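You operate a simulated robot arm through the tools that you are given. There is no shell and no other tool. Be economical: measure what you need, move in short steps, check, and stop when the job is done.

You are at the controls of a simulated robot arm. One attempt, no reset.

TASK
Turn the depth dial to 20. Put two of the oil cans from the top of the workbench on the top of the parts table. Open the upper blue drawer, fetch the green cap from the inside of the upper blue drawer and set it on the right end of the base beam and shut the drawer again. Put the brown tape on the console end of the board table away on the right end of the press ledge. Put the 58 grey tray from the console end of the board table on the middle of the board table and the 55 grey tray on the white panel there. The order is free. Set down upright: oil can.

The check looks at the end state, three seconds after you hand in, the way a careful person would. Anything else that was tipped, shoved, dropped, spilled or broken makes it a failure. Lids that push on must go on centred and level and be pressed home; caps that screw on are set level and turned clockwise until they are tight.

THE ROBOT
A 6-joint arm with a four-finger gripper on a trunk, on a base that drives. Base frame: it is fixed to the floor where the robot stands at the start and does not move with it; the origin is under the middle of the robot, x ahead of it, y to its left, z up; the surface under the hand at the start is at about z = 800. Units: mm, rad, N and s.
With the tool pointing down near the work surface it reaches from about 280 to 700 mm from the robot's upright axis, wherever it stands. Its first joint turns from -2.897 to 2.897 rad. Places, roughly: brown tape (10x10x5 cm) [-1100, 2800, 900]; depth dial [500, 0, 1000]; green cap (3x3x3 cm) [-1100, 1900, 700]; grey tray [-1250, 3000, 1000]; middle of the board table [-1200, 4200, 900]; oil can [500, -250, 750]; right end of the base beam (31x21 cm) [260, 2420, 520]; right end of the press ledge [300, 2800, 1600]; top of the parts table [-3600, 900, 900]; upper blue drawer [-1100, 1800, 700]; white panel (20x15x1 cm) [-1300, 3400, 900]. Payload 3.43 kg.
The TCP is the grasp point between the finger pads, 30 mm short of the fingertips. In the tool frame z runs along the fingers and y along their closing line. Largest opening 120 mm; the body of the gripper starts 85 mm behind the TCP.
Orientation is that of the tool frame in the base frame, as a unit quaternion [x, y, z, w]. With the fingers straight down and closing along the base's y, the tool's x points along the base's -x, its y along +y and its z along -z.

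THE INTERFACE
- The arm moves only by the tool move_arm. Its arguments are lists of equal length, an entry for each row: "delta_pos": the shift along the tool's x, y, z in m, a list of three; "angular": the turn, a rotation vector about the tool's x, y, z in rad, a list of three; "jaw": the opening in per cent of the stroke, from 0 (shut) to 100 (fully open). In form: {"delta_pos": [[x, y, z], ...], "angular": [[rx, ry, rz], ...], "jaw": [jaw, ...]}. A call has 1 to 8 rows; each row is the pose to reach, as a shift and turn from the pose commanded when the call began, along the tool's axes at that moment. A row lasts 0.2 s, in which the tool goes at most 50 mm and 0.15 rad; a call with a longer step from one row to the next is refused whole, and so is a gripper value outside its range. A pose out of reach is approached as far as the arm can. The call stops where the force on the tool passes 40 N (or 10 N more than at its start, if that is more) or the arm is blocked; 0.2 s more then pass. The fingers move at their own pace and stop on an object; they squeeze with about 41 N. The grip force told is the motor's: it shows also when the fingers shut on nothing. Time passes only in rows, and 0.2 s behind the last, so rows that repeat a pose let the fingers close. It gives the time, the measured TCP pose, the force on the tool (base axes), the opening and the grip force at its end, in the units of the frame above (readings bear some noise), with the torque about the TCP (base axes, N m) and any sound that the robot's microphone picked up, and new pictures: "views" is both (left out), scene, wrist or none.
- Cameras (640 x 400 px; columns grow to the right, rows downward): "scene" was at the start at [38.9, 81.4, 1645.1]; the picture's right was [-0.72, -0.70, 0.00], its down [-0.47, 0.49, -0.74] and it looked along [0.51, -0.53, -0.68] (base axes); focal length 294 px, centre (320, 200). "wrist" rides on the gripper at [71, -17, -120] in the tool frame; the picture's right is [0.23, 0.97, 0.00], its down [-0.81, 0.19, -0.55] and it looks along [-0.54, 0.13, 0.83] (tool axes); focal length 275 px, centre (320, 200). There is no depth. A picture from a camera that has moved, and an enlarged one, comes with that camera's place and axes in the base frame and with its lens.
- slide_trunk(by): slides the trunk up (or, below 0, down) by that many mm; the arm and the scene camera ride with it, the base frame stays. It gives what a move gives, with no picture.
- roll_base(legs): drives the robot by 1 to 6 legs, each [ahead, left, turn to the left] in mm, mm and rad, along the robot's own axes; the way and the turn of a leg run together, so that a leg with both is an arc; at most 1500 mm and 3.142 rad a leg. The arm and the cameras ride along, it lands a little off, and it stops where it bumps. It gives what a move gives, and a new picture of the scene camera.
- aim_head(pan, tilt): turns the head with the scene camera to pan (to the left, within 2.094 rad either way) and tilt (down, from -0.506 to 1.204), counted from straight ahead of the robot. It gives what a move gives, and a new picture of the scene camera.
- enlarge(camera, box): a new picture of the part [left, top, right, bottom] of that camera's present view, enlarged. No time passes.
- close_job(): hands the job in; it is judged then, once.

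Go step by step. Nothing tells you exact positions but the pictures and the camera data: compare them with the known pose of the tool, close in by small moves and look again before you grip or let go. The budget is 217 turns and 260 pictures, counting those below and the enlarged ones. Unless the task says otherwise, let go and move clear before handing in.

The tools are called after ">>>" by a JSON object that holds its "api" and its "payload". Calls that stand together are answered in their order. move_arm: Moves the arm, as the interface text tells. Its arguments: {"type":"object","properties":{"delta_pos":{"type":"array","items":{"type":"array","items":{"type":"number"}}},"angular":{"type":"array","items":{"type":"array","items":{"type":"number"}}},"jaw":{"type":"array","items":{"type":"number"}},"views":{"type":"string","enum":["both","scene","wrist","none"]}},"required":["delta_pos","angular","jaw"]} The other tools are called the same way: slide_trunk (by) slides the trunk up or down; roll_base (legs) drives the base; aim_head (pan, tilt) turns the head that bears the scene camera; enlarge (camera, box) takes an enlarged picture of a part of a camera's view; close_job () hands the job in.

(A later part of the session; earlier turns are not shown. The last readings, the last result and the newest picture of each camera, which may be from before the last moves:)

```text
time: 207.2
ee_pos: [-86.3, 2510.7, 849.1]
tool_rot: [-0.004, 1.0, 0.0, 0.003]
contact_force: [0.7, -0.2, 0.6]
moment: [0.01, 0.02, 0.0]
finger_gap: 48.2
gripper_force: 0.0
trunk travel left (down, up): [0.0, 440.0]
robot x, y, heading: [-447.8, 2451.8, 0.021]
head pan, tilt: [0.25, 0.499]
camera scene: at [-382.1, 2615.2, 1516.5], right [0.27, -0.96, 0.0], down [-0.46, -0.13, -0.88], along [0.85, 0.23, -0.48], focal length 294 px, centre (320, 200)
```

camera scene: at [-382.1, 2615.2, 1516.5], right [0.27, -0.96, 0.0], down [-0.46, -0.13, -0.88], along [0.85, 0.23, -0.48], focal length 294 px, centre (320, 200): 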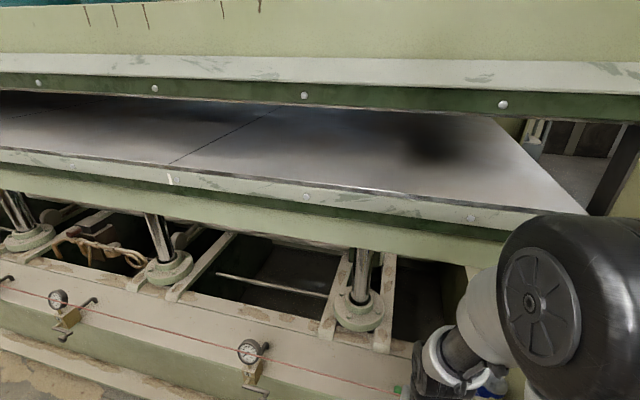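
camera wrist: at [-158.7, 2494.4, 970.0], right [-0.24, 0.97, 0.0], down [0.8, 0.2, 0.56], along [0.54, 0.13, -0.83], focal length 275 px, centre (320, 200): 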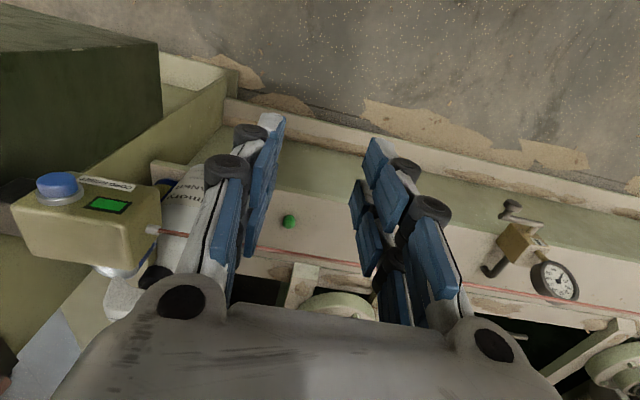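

>>> {"api": "slide_trunk", "payload": {"by": 400}}

>>> {"api": "aim_head", "payload": {"pan": 0.3, "tilt": 0.45}}

```text
time: 211.0
ee_pos: [-86.4, 2510.6, 1249.6]
tool_rot: [-0.003, 1.0, -0.001, 0.003]
contact_force: [0.7, 0.8, 0.2]
moment: [-0.01, 0.02, 0.01]
finger_gap: 47.8
gripper_force: 0.0
trunk travel left (down, up): [-400.0, 40.0]
robot x, y, heading: [-451.1, 2449.2, 0.014]
head pan, tilt: [0.25, 0.499]
```

```text
time: 211.7
ee_pos: [-86.6, 2511.9, 1247.9]
tool_rot: [-0.004, 1.0, 0.0, 0.003]
contact_force: [0.4, 0.8, 1.0]
moment: [0.0, -0.01, -0.01]
finger_gap: 47.9
gripper_force: 0.1
trunk travel left (down, up): [-400.0, 40.0]
robot x, y, heading: [-448.1, 2453.5, 0.02]
head pan, tilt: [0.3, 0.45]
camera scene: at [-382.6, 2619.9, 1921.0], right [0.31, -0.95, 0.0], down [-0.41, -0.14, -0.9], along [0.85, 0.28, -0.44], focal length 294 px, centre (320, 200)
```

scene: 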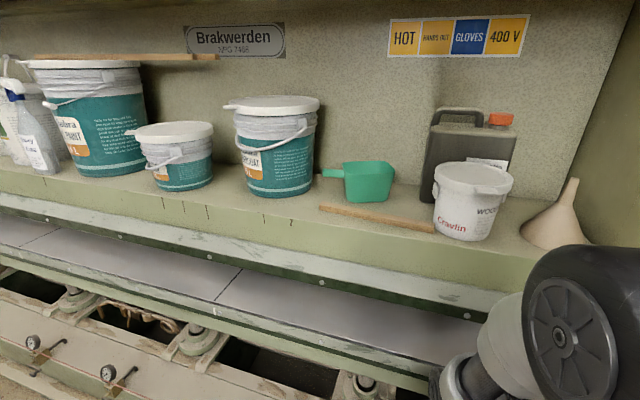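

The ledge is crowded; a free spot for the tape is around (220,2885), in front between bucket and stick. Now I turn round to the board table to find the tape and the trays.

>>> {"api": "roll_base", "payload": {"legs": [[0, 0, 1.57], [0, 0, 1.55]]}}

>>> {"api": "aim_head", "payload": {"pan": -0.45, "tilt": 0.7}}

```text
time: 219.7
ee_pos: [-810.8, 2385.4, 1249.1]
tool_rot: [1.0, 0.007, -0.003, 0.0]
contact_force: [0.6, -0.1, 0.0]
moment: [-0.02, -0.02, 0.0]
finger_gap: 48.0
gripper_force: 0.1
trunk travel left (down, up): [-400.0, 40.0]
robot x, y, heading: [-448.6, 2449.7, -3.112]
head pan, tilt: [0.3, 0.45]
camera scene: at [-510.4, 2282.5, 1921.0], right [-0.32, 0.95, 0.0], down [0.41, 0.14, -0.9], along [-0.85, -0.29, -0.44], focal length 294 px, centre (320, 200)
```

scene: 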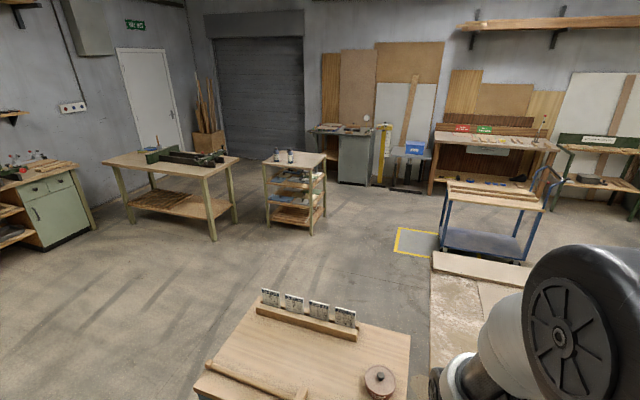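

```text
time: 220.8
ee_pos: [-809.4, 2386.6, 1249.0]
tool_rot: [1.0, 0.007, -0.004, 0.0]
contact_force: [0.2, -0.6, 0.3]
moment: [-0.01, 0.01, 0.0]
finger_gap: 48.1
gripper_force: 0.1
trunk travel left (down, up): [-400.0, 40.0]
robot x, y, heading: [-448.3, 2449.2, -3.117]
head pan, tilt: [-0.45, 0.7]
camera scene: at [-500.9, 2346.8, 1898.8], right [0.41, 0.91, 0.0], down [0.59, -0.26, -0.77], along [-0.7, 0.31, -0.64], focal length 294 px, centre (320, 200)
```

scene: 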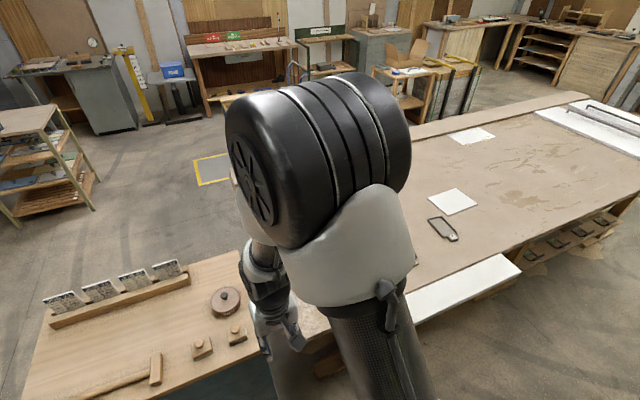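

>>> {"api": "roll_base", "payload": {"legs": [[0, -550, -0.025]]}}

>>> {"api": "aim_head", "payload": {"pan": 0.2, "tilt": 0.75}}

```text
time: 224.0
ee_pos: [-817.7, 2950.2, 1249.0]
tool_rot: [1.0, -0.01, -0.003, 0.001]
contact_force: [0.2, -0.5, 0.1]
moment: [-0.02, 0.0, 0.0]
finger_gap: 48.1
gripper_force: 0.0
trunk travel left (down, up): [-400.0, 40.0]
robot x, y, heading: [-457.3, 2996.6, 3.133]
head pan, tilt: [-0.45, 0.7]
camera scene: at [-509.7, 2900.5, 1898.8], right [0.44, 0.9, 0.0], down [0.58, -0.29, -0.76], along [-0.69, 0.34, -0.64], focal length 294 px, centre (320, 200)
```

scene: 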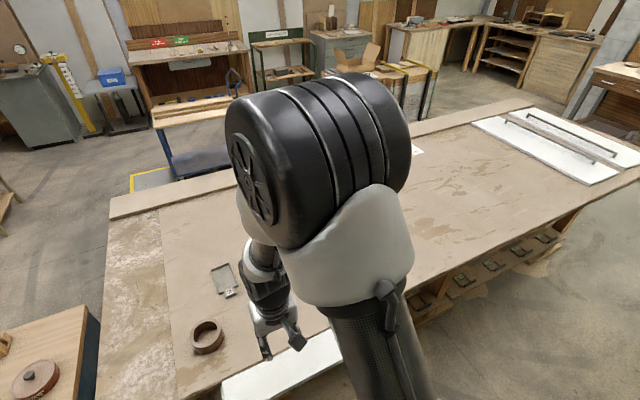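

```text
time: 225.0
ee_pos: [-817.8, 2950.7, 1249.1]
tool_rot: [1.0, -0.01, -0.003, 0.0]
contact_force: [0.1, 0.0, 0.2]
moment: [-0.01, 0.01, -0.04]
finger_gap: 48.1
gripper_force: 0.0
trunk travel left (down, up): [-400.0, 40.0]
robot x, y, heading: [-454.6, 3000.4, 3.132]
head pan, tilt: [0.201, 0.75]
camera scene: at [-514.9, 2846.9, 1894.6], right [-0.19, 0.98, 0.0], down [0.67, 0.13, -0.73], along [-0.72, -0.14, -0.68], focal length 294 px, centre (320, 200)
```

scene: 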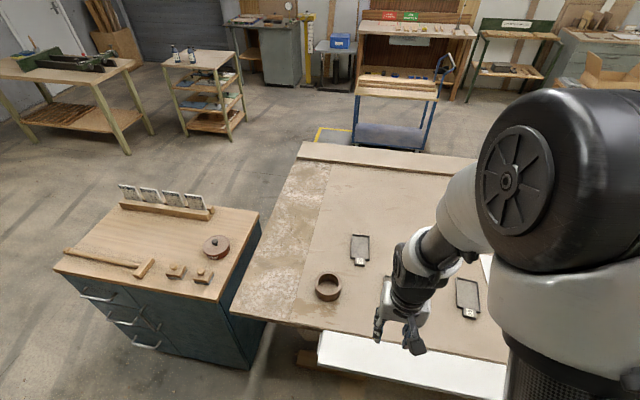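

>>> {"api": "enlarge", "payload": {"camera": "scene", "box": [300, 220, 500, 345]}}

>>> {"api": "aim_head", "payload": {"pan": -0.9, "tilt": 0.7}}

```text
3.20 times, centred on (400, 282) of scene
camera zoom: at [-514.9, 2846.9, 1894.6], right [-0.19, 0.98, 0.0], down [0.67, 0.13, -0.73], along [-0.72, -0.14, -0.68], focal length 942 px, centre (64, -64)
```

zoom: 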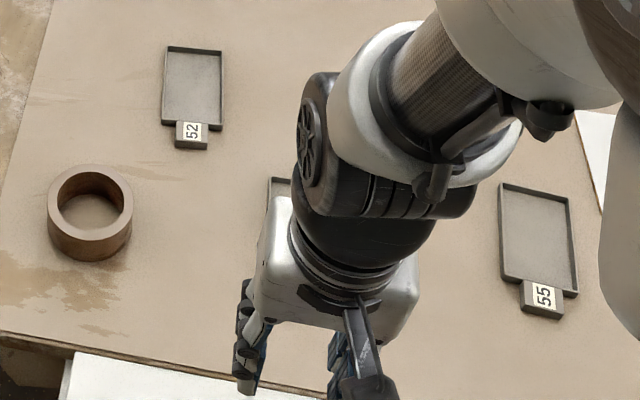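

```text
time: 226.4
ee_pos: [-817.1, 2950.4, 1249.6]
tool_rot: [1.0, -0.01, -0.003, 0.0]
contact_force: [0.4, -0.1, 0.5]
moment: [-0.02, 0.0, 0.01]
finger_gap: 48.1
gripper_force: 0.0
trunk travel left (down, up): [-400.0, 40.0]
robot x, y, heading: [-454.1, 3002.9, 3.132]
head pan, tilt: [-0.901, 0.7]
camera scene: at [-485.8, 2929.3, 1898.8], right [0.79, 0.62, 0.0], down [0.4, -0.51, -0.76], along [-0.47, 0.6, -0.64], focal length 294 px, centre (320, 200)
```

scene: 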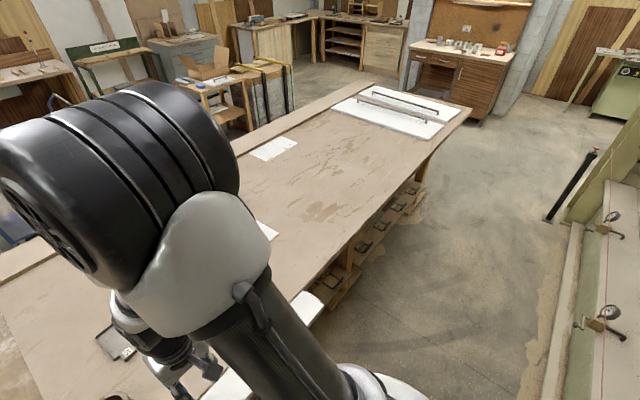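

Trays 52 and 55 are visible, 58 is probably under the arm; the tape is at about (-1106,2763). I lower the trunk, shift towards the tape and turn the jaws to close along x.

>>> {"api": "slide_trunk", "payload": {"by": -200}}

>>> {"api": "roll_base", "payload": {"legs": [[35, 200, 0]]}}

>>> {"api": "move_arm", "payload": {"delta_pos": [[0.0, 0, 0.0], [0, 0, 0], [0, 0, 0], [0, 0, 0], [-0.03, 0, 0], [-0.07, 0, 0], [-0.11, 0, 0], [-0.14, 0, 0]], "angular": [[0, 0, -0.15], [0, 0, -0.3], [0, 0, -0.45], [0, 0, -0.6], [0, 0, -0.75], [0, 0, -0.9], [0, 0, -1.05], [0, 0, -1.2]], "jaw": [48, 48, 48, 48, 48, 48, 48, 48], "views": "wrist"}}

```text
time: 228.5
ee_pos: [-816.1, 2950.1, 1049.0]
tool_rot: [1.0, -0.011, -0.005, 0.0]
contact_force: [-0.3, -0.8, -0.4]
moment: [0.0, 0.0, 0.0]
finger_gap: 47.8
gripper_force: 0.1
trunk travel left (down, up): [-200.0, 240.0]
robot x, y, heading: [-453.0, 3004.4, 3.132]
head pan, tilt: [-0.901, 0.7]
```

```text
time: 230.2
ee_pos: [-855.3, 2747.8, 1049.6]
tool_rot: [1.0, -0.012, -0.005, 0.0]
contact_force: [-0.1, -0.7, -0.9]
moment: [0.03, -0.02, 0.0]
finger_gap: 48.1
gripper_force: 0.1
trunk travel left (down, up): [-200.0, 240.0]
robot x, y, heading: [-493.9, 2797.9, 3.133]
head pan, tilt: [-0.901, 0.7]
camera scene: at [-523.2, 2726.5, 1698.7], right [0.79, 0.61, 0.0], down [0.4, -0.51, -0.77], along [-0.47, 0.6, -0.64], focal length 294 px, centre (320, 200)
```

scene: 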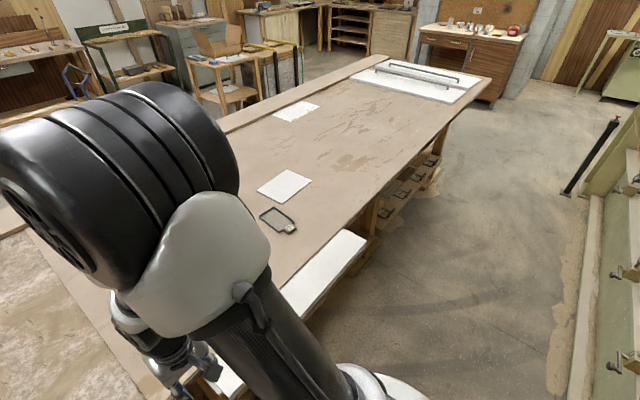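

```text
time: 231.9
ee_pos: [-995.6, 2754.3, 1050.1]
tool_rot: [0.831, 0.556, -0.003, -0.001]
contact_force: [-0.9, -0.1, -0.9]
moment: [0.0, 0.01, -0.03]
finger_gap: 57.5
gripper_force: 0.1
trunk travel left (down, up): [-200.0, 240.0]
robot x, y, heading: [-492.0, 2797.5, 3.13]
head pan, tilt: [-0.901, 0.7]
camera wrist: at [-983.1, 2827.3, 1171.1], right [0.99, -0.16, -0.01], down [-0.13, -0.82, 0.55], along [-0.09, -0.55, -0.83], focal length 275 px, centre (320, 200)
```

wrist: 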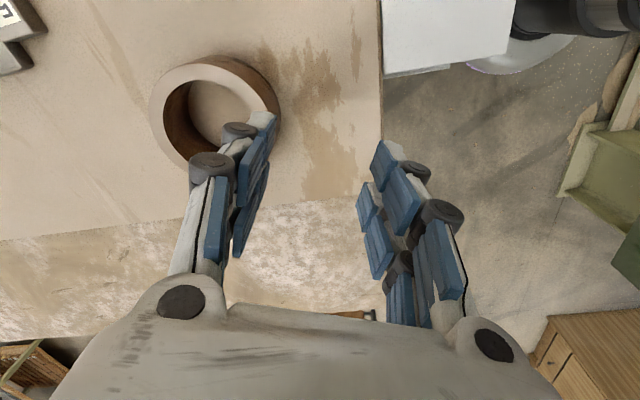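

>>> {"api": "move_arm", "payload": {"delta_pos": [[0, -0.015, 0.01], [0, -0.03, 0.02], [-0.001, -0.046, 0.03]], "angular": [[0, 0, -0.14], [0, 0, -0.28], [0, 0, -0.39]], "jaw": [45, 45, 45], "views": "wrist"}}

```text
time: 232.8
ee_pos: [-1039.1, 2769.7, 1021.1]
tool_rot: [0.708, 0.706, -0.002, -0.002]
contact_force: [-0.2, 0.3, 0.5]
moment: [0.0, 0.01, -0.01]
finger_gap: 54.0
gripper_force: 0.0
trunk travel left (down, up): [-200.0, 240.0]
robot x, y, heading: [-491.0, 2800.3, 3.139]
head pan, tilt: [-0.901, 0.7]
camera wrist: at [-1054.5, 2842.0, 1141.7], right [0.97, 0.23, -0.01], down [0.19, -0.81, 0.55], along [0.12, -0.54, -0.83], focal length 275 px, centre (320, 200)
```

wrist: 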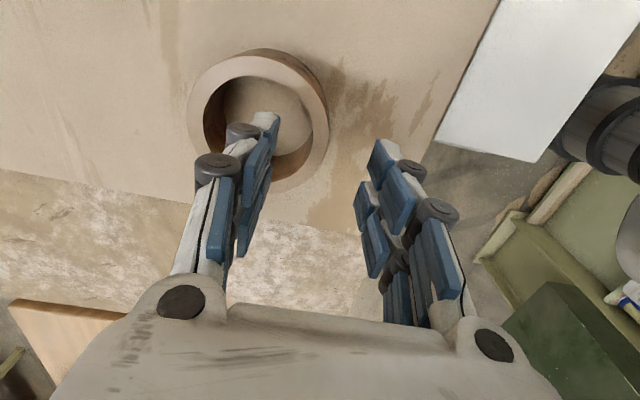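

>>> {"api": "move_arm", "payload": {"delta_pos": [[0.006, 0, 0.03], [0.006, 0, 0.06], [0.006, 0, 0.08]], "angular": [[0, 0, 0], [0, 0, 0], [0, 0, 0]], "jaw": [45, 45, 45], "views": "wrist"}}

```text
time: 233.6
ee_pos: [-1037.3, 2774.6, 938.4]
tool_rot: [0.709, 0.706, -0.002, -0.002]
contact_force: [0.1, -0.9, 1.8]
moment: [-0.01, -0.04, -0.03]
finger_gap: 64.5
gripper_force: 1.2
trunk travel left (down, up): [-200.0, 240.0]
robot x, y, heading: [-489.6, 2798.6, 3.127]
head pan, tilt: [-0.901, 0.7]
camera wrist: at [-1053.4, 2846.1, 1060.1], right [0.97, 0.23, -0.01], down [0.19, -0.81, 0.55], along [0.12, -0.54, -0.83], focal length 275 px, centre (320, 200)
```

wrist: 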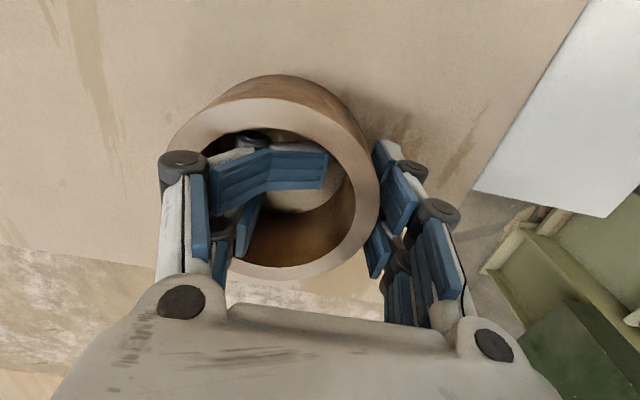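

The tape has shifted and the left finger is bent inside it. I rise and look again.

>>> {"api": "move_arm", "payload": {"delta_pos": [[0, 0, -0.03], [0, 0, -0.08], [0, 0, -0.1], [0, 0, -0.1]], "angular": [[0, 0, 0], [0, 0, 0], [0, 0, 0], [0, 0, 0]], "jaw": [45, 45, 45, 45], "views": "wrist"}}

```text
time: 234.6
ee_pos: [-1038.4, 2774.1, 1040.3]
tool_rot: [0.709, 0.706, -0.003, -0.003]
contact_force: [0.2, 0.5, 1.0]
moment: [-0.03, 0.02, 0.02]
finger_gap: 53.9
gripper_force: 0.0
trunk travel left (down, up): [-200.0, 240.0]
robot x, y, heading: [-493.0, 2801.1, 3.133]
head pan, tilt: [-0.901, 0.7]
camera wrist: at [-1054.1, 2846.3, 1161.7], right [0.97, 0.23, -0.01], down [0.19, -0.81, 0.55], along [0.12, -0.54, -0.83], focal length 275 px, centre (320, 200)
```

wrist: 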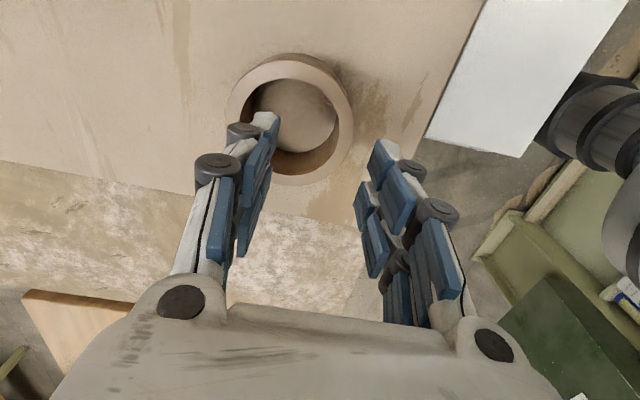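

The tape now is centred at about (-1062,2777), its top at z≈959 and the table at ≈909, so I had gone too low. I go for its near wall again, 20 mm higher.

>>> {"api": "move_arm", "payload": {"delta_pos": [[0.003, 0.02, 0.0], [0.003, 0.02, 0.04], [0.003, 0.02, 0.06]], "angular": [[0, 0, 0], [0, 0, 0], [0, 0, 0]], "jaw": [45, 45, 45], "views": "wrist"}}

```text
time: 235.3
ee_pos: [-1015.7, 2776.4, 981.1]
tool_rot: [0.709, 0.705, -0.004, -0.003]
contact_force: [-0.4, 0.0, 0.1]
moment: [0.01, 0.0, 0.03]
finger_gap: 54.1
gripper_force: 0.0
trunk travel left (down, up): [-200.0, 240.0]
robot x, y, heading: [-492.2, 2798.4, 3.131]
head pan, tilt: [-0.901, 0.7]
camera wrist: at [-1031.8, 2848.2, 1102.4], right [0.97, 0.23, -0.01], down [0.19, -0.81, 0.55], along [0.12, -0.54, -0.83], focal length 275 px, centre (320, 200)
```

wrist: 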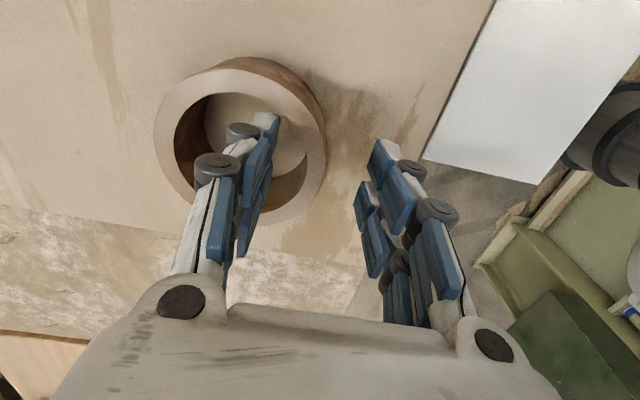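

>>> {"api": "move_arm", "payload": {"delta_pos": [[0.01, -0.001, 0.0], [0.01, -0.001, 0.014], [0.01, -0.001, 0.026]], "angular": [[0, 0, 0], [0, 0, 0], [0, 0, 0]], "jaw": [45, 45, 45], "views": "wrist"}}

```text
time: 236.2
ee_pos: [-1019.1, 2787.9, 956.0]
tool_rot: [0.708, 0.706, -0.003, -0.003]
contact_force: [0.0, 0.5, -0.3]
moment: [0.0, 0.05, 0.0]
finger_gap: 53.9
gripper_force: 0.1
trunk travel left (down, up): [-200.0, 240.0]
robot x, y, heading: [-493.5, 2798.1, 3.13]
head pan, tilt: [-0.901, 0.7]
camera wrist: at [-1034.2, 2859.5, 1076.5], right [0.97, 0.23, -0.01], down [0.19, -0.81, 0.55], along [0.12, -0.54, -0.83], focal length 275 px, centre (320, 200)
```

wrist: 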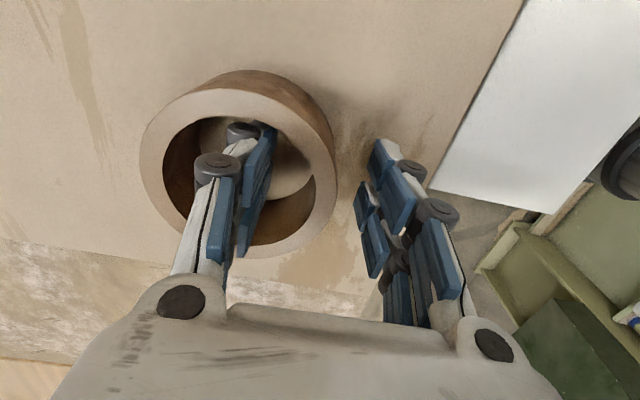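

The wall lies between the fingers. I close and lift a little.

>>> {"api": "move_arm", "payload": {"delta_pos": [[0, 0, 0], [0, 0, 0], [0, 0, 0], [0, 0, 0]], "angular": [[0, 0, 0], [0, 0, 0], [0, 0, 0], [0, 0, 0]], "jaw": [0, 0, 0, 0], "views": "none"}}

>>> {"api": "move_arm", "payload": {"delta_pos": [[0, 0, -0.01], [0, 0, -0.03], [0, 0, -0.06], [0, 0, -0.09]], "angular": [[0, 0, 0], [0, 0, 0], [0, 0, 0], [0, 0, 0]], "jaw": [0, 0, 0, 0], "views": "wrist"}}

```text
time: 237.2
ee_pos: [-1018.9, 2788.3, 955.2]
tool_rot: [0.709, 0.706, -0.003, -0.003]
contact_force: [0.6, -0.9, 0.7]
moment: [0.05, -0.02, 0.0]
finger_gap: 20.2
gripper_force: 40.0
trunk travel left (down, up): [-200.0, 240.0]
robot x, y, heading: [-490.4, 2799.7, 3.126]
head pan, tilt: [-0.901, 0.7]
```

```text
time: 238.2
ee_pos: [-1020.3, 2787.0, 1046.0]
tool_rot: [0.708, 0.706, -0.003, -0.003]
contact_force: [-0.4, 0.4, -1.8]
moment: [0.03, -0.03, -0.04]
finger_gap: 19.9
gripper_force: 40.7
trunk travel left (down, up): [-200.0, 240.0]
robot x, y, heading: [-488.3, 2797.0, 3.129]
head pan, tilt: [-0.901, 0.7]
camera wrist: at [-1035.5, 2859.6, 1166.9], right [0.97, 0.23, -0.01], down [0.19, -0.81, 0.55], along [0.12, -0.54, -0.83], focal length 275 px, centre (320, 200)
```

wrist: 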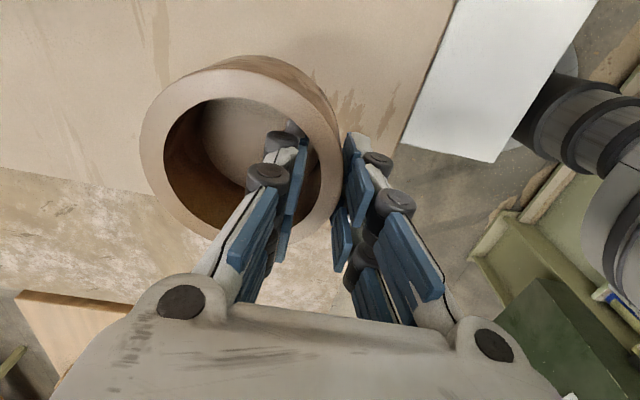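

The tape is held level. I raise the trunk fully, turn to the press and drive in front of the ledge spot.

>>> {"api": "slide_trunk", "payload": {"by": 240}}

>>> {"api": "roll_base", "payload": {"legs": [[0, 0, -1.57], [0, 0, -1.56]]}}

>>> {"api": "aim_head", "payload": {"pan": 0.1, "tilt": 0.45}}

```text
time: 240.7
ee_pos: [-1020.2, 2788.3, 1284.2]
tool_rot: [0.708, 0.706, -0.002, -0.002]
contact_force: [0.1, -0.2, -1.0]
moment: [0.02, -0.06, -0.01]
finger_gap: 20.3
gripper_force: 40.6
trunk travel left (down, up): [-440.0, 0.0]
robot x, y, heading: [-489.9, 2798.4, 3.131]
head pan, tilt: [-0.901, 0.7]
```

```text
time: 248.7
ee_pos: [39.2, 2822.1, 1286.1]
tool_rot: [0.712, -0.702, 0.002, -0.003]
contact_force: [0.2, -0.5, -1.8]
moment: [0.04, 0.01, -0.01]
finger_gap: 19.9
gripper_force: 41.4
trunk travel left (down, up): [-440.0, 0.0]
robot x, y, heading: [-490.9, 2798.1, 0.01]
head pan, tilt: [-0.901, 0.7]
camera scene: at [-457.2, 2874.6, 1938.8], right [-0.78, -0.63, 0.0], down [-0.4, 0.5, -0.76], along [0.48, -0.6, -0.64], focal length 294 px, centre (320, 200)
```

scene: 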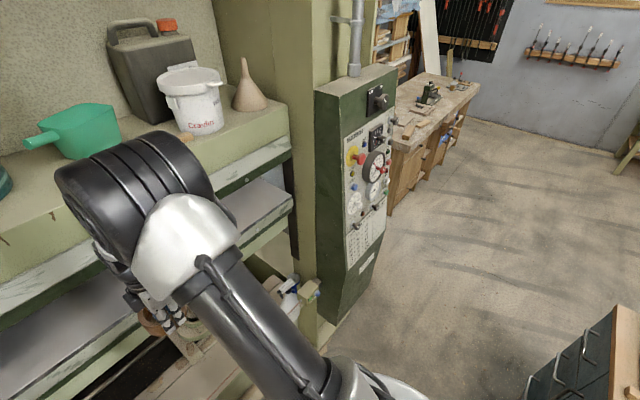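

```text
time: 249.9
ee_pos: [39.4, 2820.6, 1285.0]
tool_rot: [0.713, -0.701, 0.003, -0.002]
contact_force: [-0.7, -0.2, -2.1]
moment: [0.03, 0.08, -0.02]
finger_gap: 20.1
gripper_force: 40.7
trunk travel left (down, up): [-440.0, 0.0]
robot x, y, heading: [-490.9, 2801.2, 0.01]
head pan, tilt: [0.099, 0.45]
camera scene: at [-419.1, 2950.6, 1961.0], right [0.11, -0.99, 0.0], down [-0.43, -0.05, -0.9], along [0.9, 0.1, -0.44], focal length 294 px, centre (320, 200)
```

scene: 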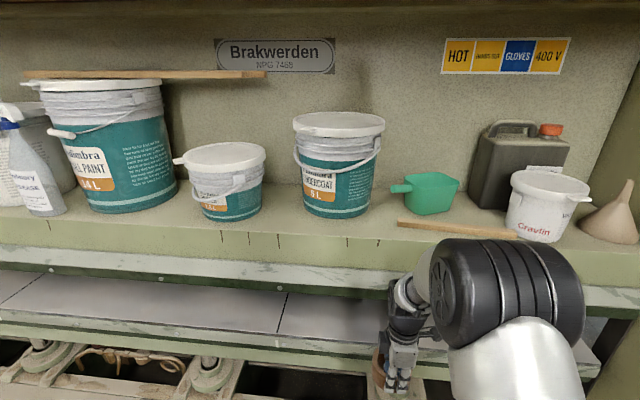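

The ledge is at z≈1560; a good spot is (245,2898). I first raise the hand here, well in front of the press.

>>> {"api": "move_arm", "payload": {"delta_pos": [[0, 0, -0.047], [0, 0, -0.094], [0, 0, -0.141], [0, 0, -0.188], [0, 0, -0.235], [0, 0, -0.282], [0, 0, -0.329], [0, 0, -0.375]], "angular": [[0, 0, 0], [0, 0, 0], [0, 0, 0], [0, 0, 0], [0, 0, 0], [0, 0, 0], [0, 0, 0], [0, 0, 0]], "jaw": [0, 0, 0, 0, 0, 0, 0, 0], "views": "both"}}

```text
time: 251.7
ee_pos: [36.2, 2818.2, 1662.3]
tool_rot: [0.712, -0.702, 0.002, -0.002]
contact_force: [0.7, -0.3, -1.6]
moment: [0.01, 0.06, 0.01]
finger_gap: 20.1
gripper_force: 40.7
trunk travel left (down, up): [-440.0, 0.0]
robot x, y, heading: [-493.0, 2795.5, 0.006]
head pan, tilt: [0.099, 0.45]
camera scene: at [-419.1, 2950.3, 1961.0], right [0.11, -0.99, 0.0], down [-0.43, -0.05, -0.9], along [0.9, 0.1, -0.44], focal length 294 px, centre (320, 200)
camera wrist: at [53.8, 2747.3, 1783.0], right [-0.97, -0.24, -0.01], down [-0.21, 0.81, 0.55], along [-0.13, 0.54, -0.83], focal length 275 px, centre (320, 200)
```

scene: 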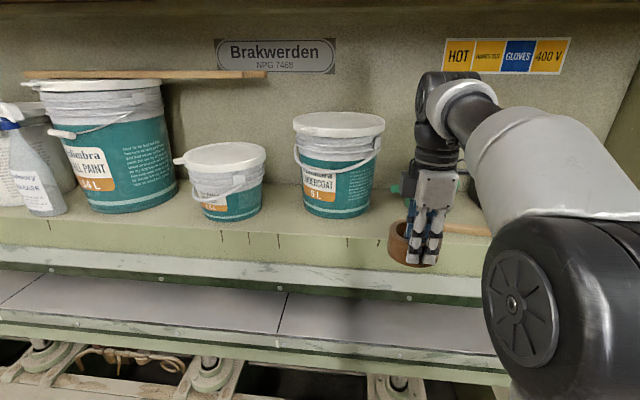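
wrist: 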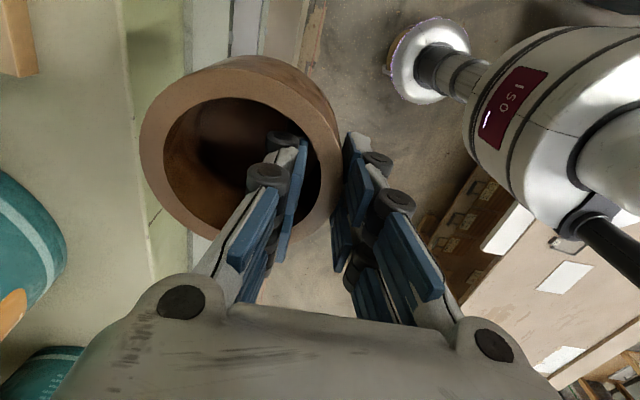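

>>> {"api": "roll_base", "payload": {"legs": [[0, 95, 0], [125, 0, 0]]}}

>>> {"api": "move_arm", "payload": {"delta_pos": [[0, 0, 0]], "angular": [[0, 0, 0]], "jaw": [0], "views": "wrist"}}

```text
time: 253.7
ee_pos: [160.0, 2914.1, 1662.8]
tool_rot: [0.711, -0.703, 0.003, -0.003]
contact_force: [-0.1, 0.1, -1.2]
moment: [0.01, 0.02, -0.02]
finger_gap: 20.2
gripper_force: 41.2
trunk travel left (down, up): [-440.0, 0.0]
robot x, y, heading: [-364.6, 2895.8, 0.007]
head pan, tilt: [0.099, 0.45]
camera scene: at [-295.6, 3047.6, 1961.2], right [0.11, -0.99, 0.0], down [-0.43, -0.05, -0.9], along [0.9, 0.1, -0.43], focal length 294 px, centre (320, 200)
```

scene: 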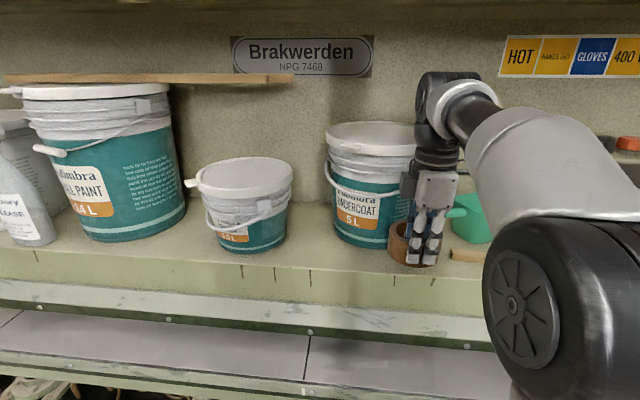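

```text
time: 254.1
ee_pos: [158.2, 2914.1, 1662.5]
tool_rot: [0.712, -0.702, 0.004, -0.003]
contact_force: [-0.4, -0.4, -1.5]
moment: [-0.02, 0.0, -0.01]
finger_gap: 20.3
gripper_force: 41.1
trunk travel left (down, up): [-440.0, 0.0]
robot x, y, heading: [-368.4, 2901.2, 0.012]
head pan, tilt: [0.099, 0.45]
camera wrist: at [175.7, 2844.1, 1783.9], right [-0.97, -0.24, -0.01], down [-0.21, 0.81, 0.55], along [-0.13, 0.54, -0.83], focal length 275 px, centre (320, 200)
```

wrist: 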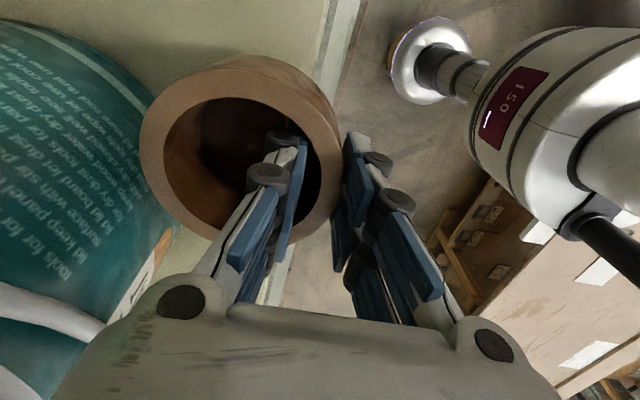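

>>> {"api": "move_arm", "payload": {"delta_pos": [[0.003, -0.02, 0], [0.006, -0.038, 0], [0.006, -0.038, 0.02], [0.006, -0.038, 0.037]], "angular": [[0, 0, 0], [0, 0, 0], [0, 0, 0], [0, 0, 0]], "jaw": [0, 0, 0, 0], "views": "both"}}

```text
time: 255.1
ee_pos: [199.7, 2911.6, 1624.3]
tool_rot: [0.713, -0.702, 0.003, -0.003]
contact_force: [-3.2, -0.3, -1.2]
moment: [-0.06, 0.19, -0.01]
finger_gap: 20.2
gripper_force: 41.4
trunk travel left (down, up): [-440.0, 0.0]
robot x, y, heading: [-369.8, 2898.2, 0.009]
head pan, tilt: [0.099, 0.45]
camera scene: at [-295.5, 3048.2, 1961.0], right [0.11, -0.99, 0.0], down [-0.43, -0.05, -0.9], along [0.9, 0.1, -0.43], focal length 294 px, centre (320, 200)
camera wrist: at [216.2, 2841.2, 1746.4], right [-0.97, -0.24, -0.01], down [-0.21, 0.81, 0.55], along [-0.13, 0.54, -0.83], focal length 275 px, centre (320, 200)
```

scene: 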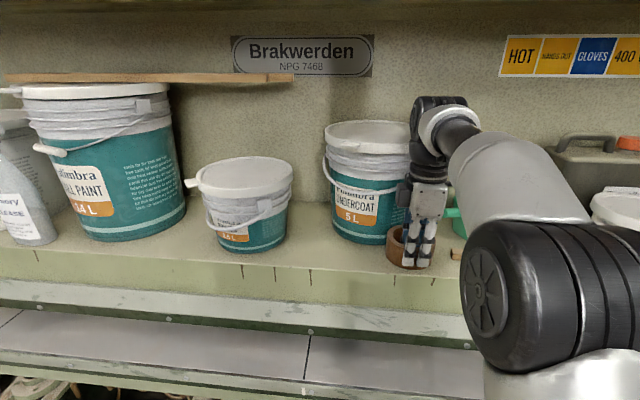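
wrist: 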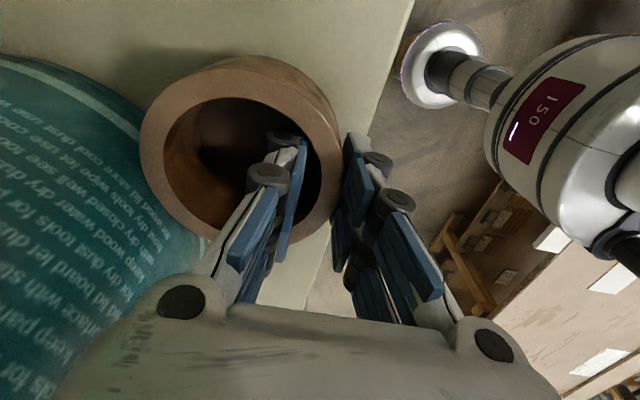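

>>> {"api": "enlarge", "payload": {"camera": "scene", "box": [320, 180, 480, 290]}}

>>> {"api": "enlarge", "payload": {"camera": "wrist", "box": [120, 30, 360, 270]}}

```text
3.64 times, centred on (400, 235) of scene
camera zoom: at [-295.5, 3048.2, 1961.0], right [0.11, -0.99, 0.0], down [-0.43, -0.05, -0.9], along [0.9, 0.1, -0.43], focal length 1070 px, centre (29, 73)
```

zoom: 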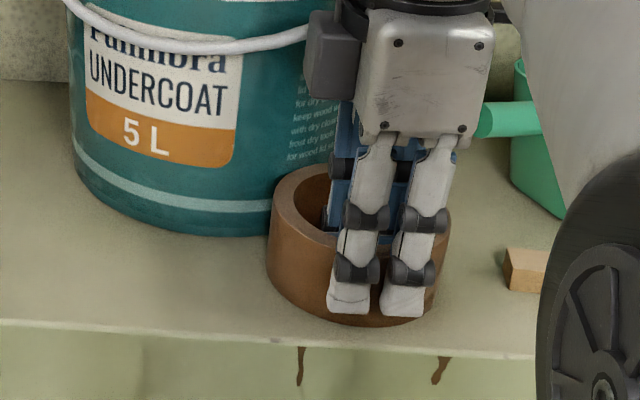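

```text
1.67 times, centred on (240, 150) of wrist
camera zoom: at [216.2, 2841.2, 1746.4], right [-0.97, -0.24, -0.01], down [-0.21, 0.81, 0.55], along [-0.13, 0.54, -0.83], focal length 459 px, centre (453, 283)
```

zoom: 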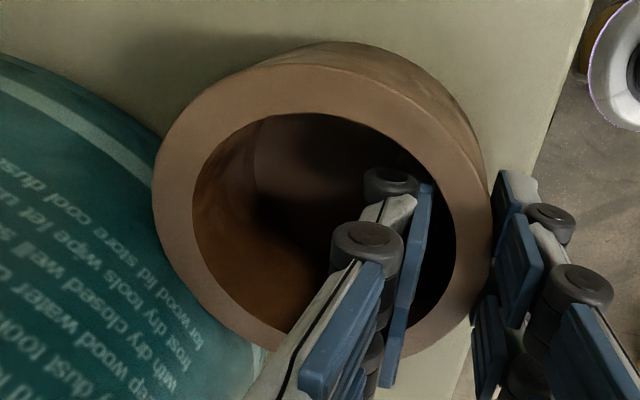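

The tape is nearly touching the bucket; there is space towards the stick. I shift 15 mm to the right (−y) and lower gently.

>>> {"api": "move_arm", "payload": {"delta_pos": [[0.008, 0.002, 0], [0.016, 0.003, 0], [0.016, 0.003, 0.005], [0.016, 0.003, 0.01], [0.016, 0.003, 0.015], [0.016, 0.003, 0.019], [0.016, 0.003, 0.023]], "angular": [[0, 0, 0], [0, 0, 0], [0, 0, 0], [0, 0, 0], [0, 0, 0], [0, 0, 0], [0, 0, 0]], "jaw": [0, 0, 0, 0, 0, 0, 0], "views": "both"}}

>>> {"api": "enlarge", "payload": {"camera": "scene", "box": [320, 180, 480, 290]}}

```text
time: 256.1
ee_pos: [196.9, 2894.8, 1625.2]
tool_rot: [0.711, -0.703, 0.011, -0.01]
contact_force: [-4.0, 0.5, 12.4]
moment: [0.14, 0.41, 0.04]
finger_gap: 20.3
gripper_force: 40.3
trunk travel left (down, up): [-440.0, 0.0]
robot x, y, heading: [-366.1, 2895.8, -0.0]
head pan, tilt: [0.099, 0.45]
stopped in row 4: the force on the tool passed its limit at 46 N (the readings are from after the stop); the commanded pose is now the measured one
camera scene: at [-296.1, 3048.5, 1961.0], right [0.11, -0.99, 0.0], down [-0.43, -0.05, -0.9], along [0.9, 0.1, -0.43], focal length 294 px, centre (320, 200)
camera wrist: at [210.9, 2823.6, 1746.7], right [-0.97, -0.24, -0.03], down [-0.22, 0.81, 0.55], along [-0.11, 0.54, -0.84], focal length 275 px, centre (320, 200)
```

scene: 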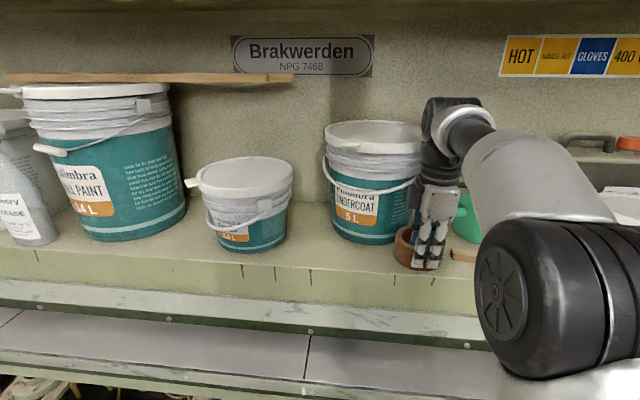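
wrist: 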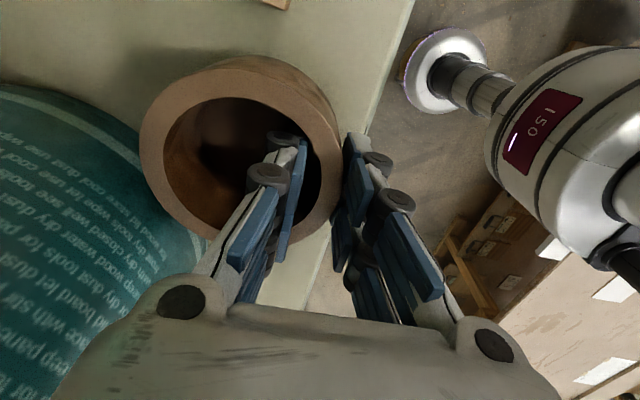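

```text
3.64 times, centred on (400, 235) of scene
camera zoom: at [-296.1, 3048.5, 1961.0], right [0.11, -0.99, 0.0], down [-0.43, -0.05, -0.9], along [0.9, 0.1, -0.43], focal length 1070 px, centre (29, 73)
```

zoom: 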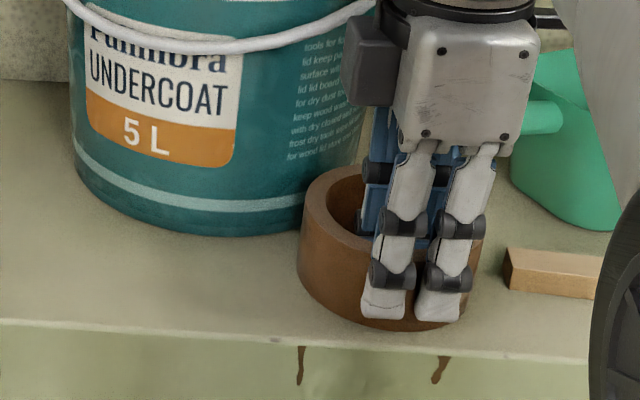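

The tape rests on the ledge, clear of bucket, stick and edge. I open and rise.

>>> {"api": "move_arm", "payload": {"delta_pos": [[0, 0, 0.002], [0, 0, 0.002], [0, 0, 0.002], [0, 0, 0.002]], "angular": [[0, 0, 0], [0, 0, 0], [0, 0, 0], [0, 0, 0]], "jaw": [0, 25, 36, 36], "views": "wrist"}}

```text
time: 257.1
ee_pos: [199.9, 2894.8, 1620.5]
tool_rot: [0.711, -0.703, 0.009, -0.01]
contact_force: [-0.4, 0.7, 0.4]
moment: [-0.02, 0.02, 0.05]
finger_gap: 43.1
gripper_force: 0.0
trunk travel left (down, up): [-440.0, 0.0]
robot x, y, heading: [-369.1, 2898.9, 0.007]
head pan, tilt: [0.099, 0.45]
camera wrist: at [214.3, 2823.7, 1741.7], right [-0.97, -0.24, -0.02], down [-0.22, 0.81, 0.55], along [-0.11, 0.54, -0.84], focal length 275 px, centre (320, 200)
```

wrist: 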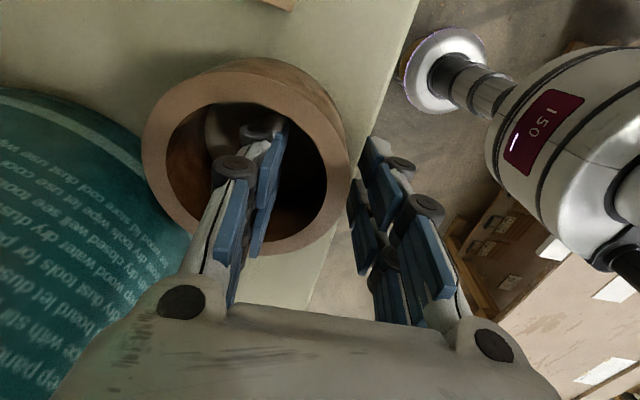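

>>> {"api": "move_arm", "payload": {"delta_pos": [[0, 0.006, 0], [0, 0.006, -0.03], [0, 0.006, -0.06], [0, 0.006, -0.09]], "angular": [[0, 0, 0], [0, 0, 0], [0, 0, 0], [0, 0, 0]], "jaw": [36, 36, 36, 36], "views": "none"}}

>>> {"api": "roll_base", "payload": {"legs": [[-180, 0, 0]]}}

>>> {"api": "enlarge", "payload": {"camera": "scene", "box": [280, 120, 480, 260]}}

```text
time: 258.1
ee_pos: [190.5, 2894.8, 1710.8]
tool_rot: [0.711, -0.703, 0.009, -0.009]
contact_force: [0.7, 0.2, 0.2]
moment: [-0.03, 0.01, -0.02]
finger_gap: 42.9
gripper_force: 0.1
trunk travel left (down, up): [-440.0, 0.0]
robot x, y, heading: [-368.8, 2899.4, 0.005]
head pan, tilt: [0.099, 0.45]
```

```text
time: 259.6
ee_pos: [15.5, 2894.0, 1711.1]
tool_rot: [0.712, -0.703, 0.009, -0.009]
contact_force: [-0.1, 0.1, 0.3]
moment: [0.01, -0.04, 0.01]
finger_gap: 43.3
gripper_force: 0.1
trunk travel left (down, up): [-440.0, 0.0]
robot x, y, heading: [-540.6, 2892.0, 0.004]
head pan, tilt: [0.099, 0.45]
camera scene: at [-470.6, 3047.3, 1960.9], right [0.11, -0.99, 0.0], down [-0.43, -0.05, -0.9], along [0.89, 0.1, -0.44], focal length 294 px, centre (320, 200)
```

scene: 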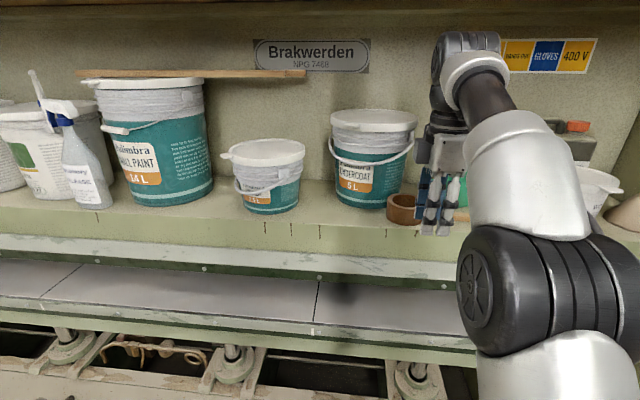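

```text
2.86 times, centred on (380, 190) of scene
camera zoom: at [-470.6, 3047.3, 1960.9], right [0.11, -0.99, 0.0], down [-0.43, -0.05, -0.9], along [0.89, 0.1, -0.44], focal length 841 px, centre (149, 229)
```

zoom: 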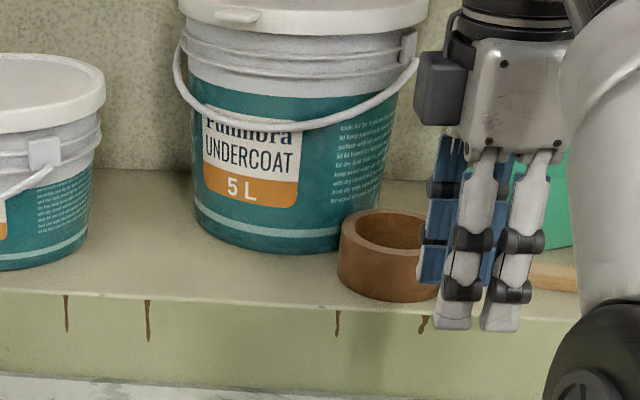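

The tape is safely on the ledge. Now the trays: I lower the trunk, turn to the board table and rotate the jaws.

>>> {"api": "slide_trunk", "payload": {"by": -240}}

>>> {"api": "roll_base", "payload": {"legs": [[0, 0, 1.57], [0, 0, 1.567], [-40, -120, 0]]}}

>>> {"api": "move_arm", "payload": {"delta_pos": [[0, 0, 0.03], [0, 0, 0.06], [0, 0, 0.09], [0, 0, 0.12], [0, 0, 0.15], [0, 0, 0.18], [0, 0, 0.21], [0, 0, 0.24]], "angular": [[0, 0, 0.15], [0, 0, 0.3], [0, 0, 0.45], [0, 0, 0.6], [0, 0, 0.75], [0, 0, 0.9], [0, 0, 1.05], [0, 0, 1.2]], "jaw": [90, 90, 90, 90, 90, 90, 90, 90], "views": "wrist"}}

```text
time: 262.1
ee_pos: [14.8, 2894.9, 1471.6]
tool_rot: [0.712, -0.702, 0.01, -0.01]
contact_force: [-0.1, 0.2, 0.4]
moment: [0.03, -0.01, -0.02]
finger_gap: 42.8
gripper_force: 0.2
trunk travel left (down, up): [-200.0, 240.0]
robot x, y, heading: [-540.3, 2894.3, 0.01]
head pan, tilt: [0.099, 0.45]
```

```text
time: 270.8
ee_pos: [-1049.5, 3060.6, 1471.4]
tool_rot: [0.73, 0.683, -0.009, -0.01]
contact_force: [0.1, -0.6, 0.4]
moment: [-0.07, 0.02, -0.03]
finger_gap: 43.6
gripper_force: 0.0
trunk travel left (down, up): [-200.0, 240.0]
robot x, y, heading: [-497.2, 3014.7, 3.073]
head pan, tilt: [0.099, 0.45]
camera scene: at [-574.5, 2872.9, 1721.2], right [-0.03, 1.0, 0.0], down [0.43, 0.01, -0.9], along [-0.9, -0.03, -0.43], focal length 294 px, centre (320, 200)
```

scene: 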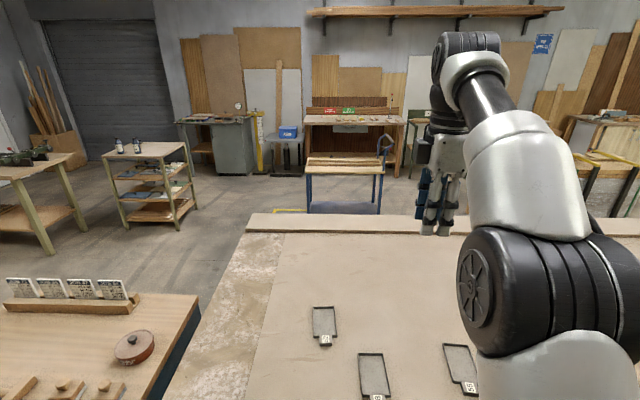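

```text
time: 272.6
ee_pos: [-1055.5, 3061.6, 1228.5]
tool_rot: [0.988, 0.151, -0.012, -0.002]
contact_force: [0.0, 0.2, -1.2]
moment: [-0.03, 0.0, -0.01]
finger_gap: 107.7
gripper_force: 0.1
trunk travel left (down, up): [-200.0, 240.0]
robot x, y, heading: [-495.3, 3013.2, 3.07]
head pan, tilt: [0.099, 0.45]
camera wrist: at [-990.1, 3099.3, 1348.8], right [0.51, -0.86, -0.01], down [-0.7, -0.43, 0.57], along [-0.5, -0.28, -0.82], focal length 275 px, centre (320, 200)
```

wrist: 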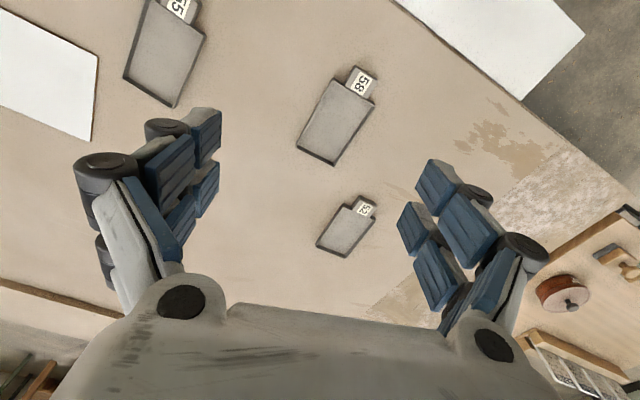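

Tray 58 lies at about (-1126,3013), 55 beyond, and the white panel further along. I move over tray 58 and square the hand.

>>> {"api": "move_arm", "payload": {"delta_pos": [[-0.016, 0.005, 0.044], [-0.032, 0.01, 0.088], [-0.049, 0.015, 0.13], [-0.065, 0.02, 0.17], [-0.081, 0.026, 0.205]], "angular": [[0, 0.005, 0.06], [0, 0.01, 0.12], [-0.002, 0.015, 0.18], [-0.003, 0.02, 0.24], [-0.004, 0.024, 0.305]], "jaw": [95, 95, 95, 95, 95], "views": "wrist"}}

```text
time: 273.8
ee_pos: [-1129.4, 3013.5, 1026.4]
tool_rot: [1.0, 0.0, -0.001, -0.001]
contact_force: [-0.7, 0.3, -0.4]
moment: [0.05, -0.04, 0.02]
finger_gap: 113.7
gripper_force: 0.1
trunk travel left (down, up): [-200.0, 240.0]
robot x, y, heading: [-494.9, 3014.1, 3.072]
head pan, tilt: [0.099, 0.45]
camera wrist: at [-1058.1, 3029.9, 1147.0], right [0.23, -0.97, 0.0], down [-0.81, -0.19, 0.55], along [-0.54, -0.13, -0.83], focal length 275 px, centre (320, 200)
```

wrist: 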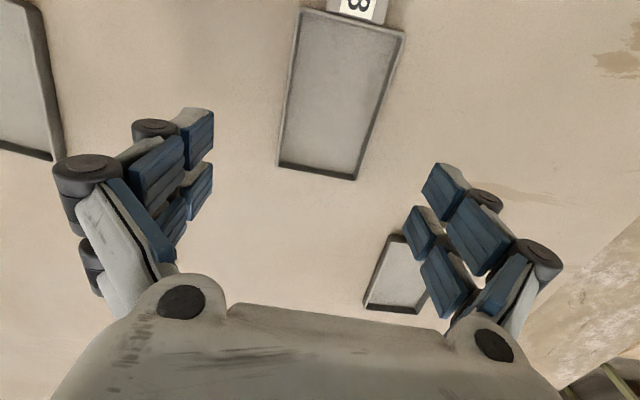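

>>> {"api": "move_arm", "payload": {"delta_pos": [[0.012, 0.0085, 0.04], [0.012, 0.0085, 0.07], [0.012, 0.0085, 0.078], [0.012, 0.0085, 0.081], [0.012, 0.0085, 0.084]], "angular": [[0, 0, 0], [0, 0, 0], [0, 0, 0], [0, 0, 0], [0, 0, 0]], "jaw": [95, 95, 95, 95, 95], "views": "wrist"}}

```text
time: 275.0
ee_pos: [-1118.8, 3002.5, 943.2]
tool_rot: [1.0, 0.001, -0.001, -0.001]
contact_force: [0.1, 0.6, 0.5]
moment: [0.02, -0.02, -0.03]
finger_gap: 114.1
gripper_force: 0.0
trunk travel left (down, up): [-200.0, 240.0]
robot x, y, heading: [-495.0, 3012.0, 3.072]
head pan, tilt: [0.099, 0.45]
camera wrist: at [-1046.9, 3020.1, 1064.8], right [0.23, -0.97, 0.0], down [-0.81, -0.19, 0.55], along [-0.54, -0.13, -0.83], focal length 275 px, centre (320, 200)
```

wrist: 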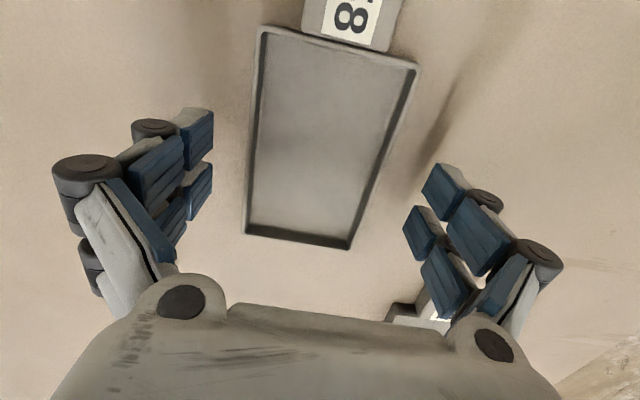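

>>> {"api": "move_arm", "payload": {"delta_pos": [[0, 0, 0.002], [0, 0, 0.004], [0, 0, 0.004], [0, 0, 0.004], [0, 0, 0.004], [0, 0, 0.004]], "angular": [[0, 0, 0], [0, 0, 0], [0, 0, 0], [0, 0, 0], [0, 0, 0], [0, 0, 0]], "jaw": [95, 95, 50, 50, 50, 50], "views": "wrist"}}

```text
time: 276.4
ee_pos: [-1117.7, 3002.7, 939.9]
tool_rot: [1.0, 0.001, -0.001, -0.001]
contact_force: [0.4, 0.7, 2.2]
moment: [-0.06, -0.14, 0.04]
finger_gap: 77.7
gripper_force: 37.9
trunk travel left (down, up): [-200.0, 240.0]
robot x, y, heading: [-495.9, 3014.0, 3.071]
head pan, tilt: [0.099, 0.45]
camera wrist: at [-1046.8, 3019.5, 1061.0], right [0.23, -0.97, 0.0], down [-0.81, -0.19, 0.55], along [-0.54, -0.13, -0.83], focal length 275 px, centre (320, 200)
```

wrist: 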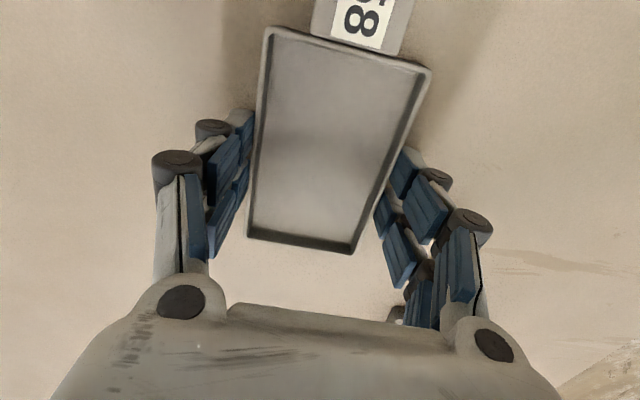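

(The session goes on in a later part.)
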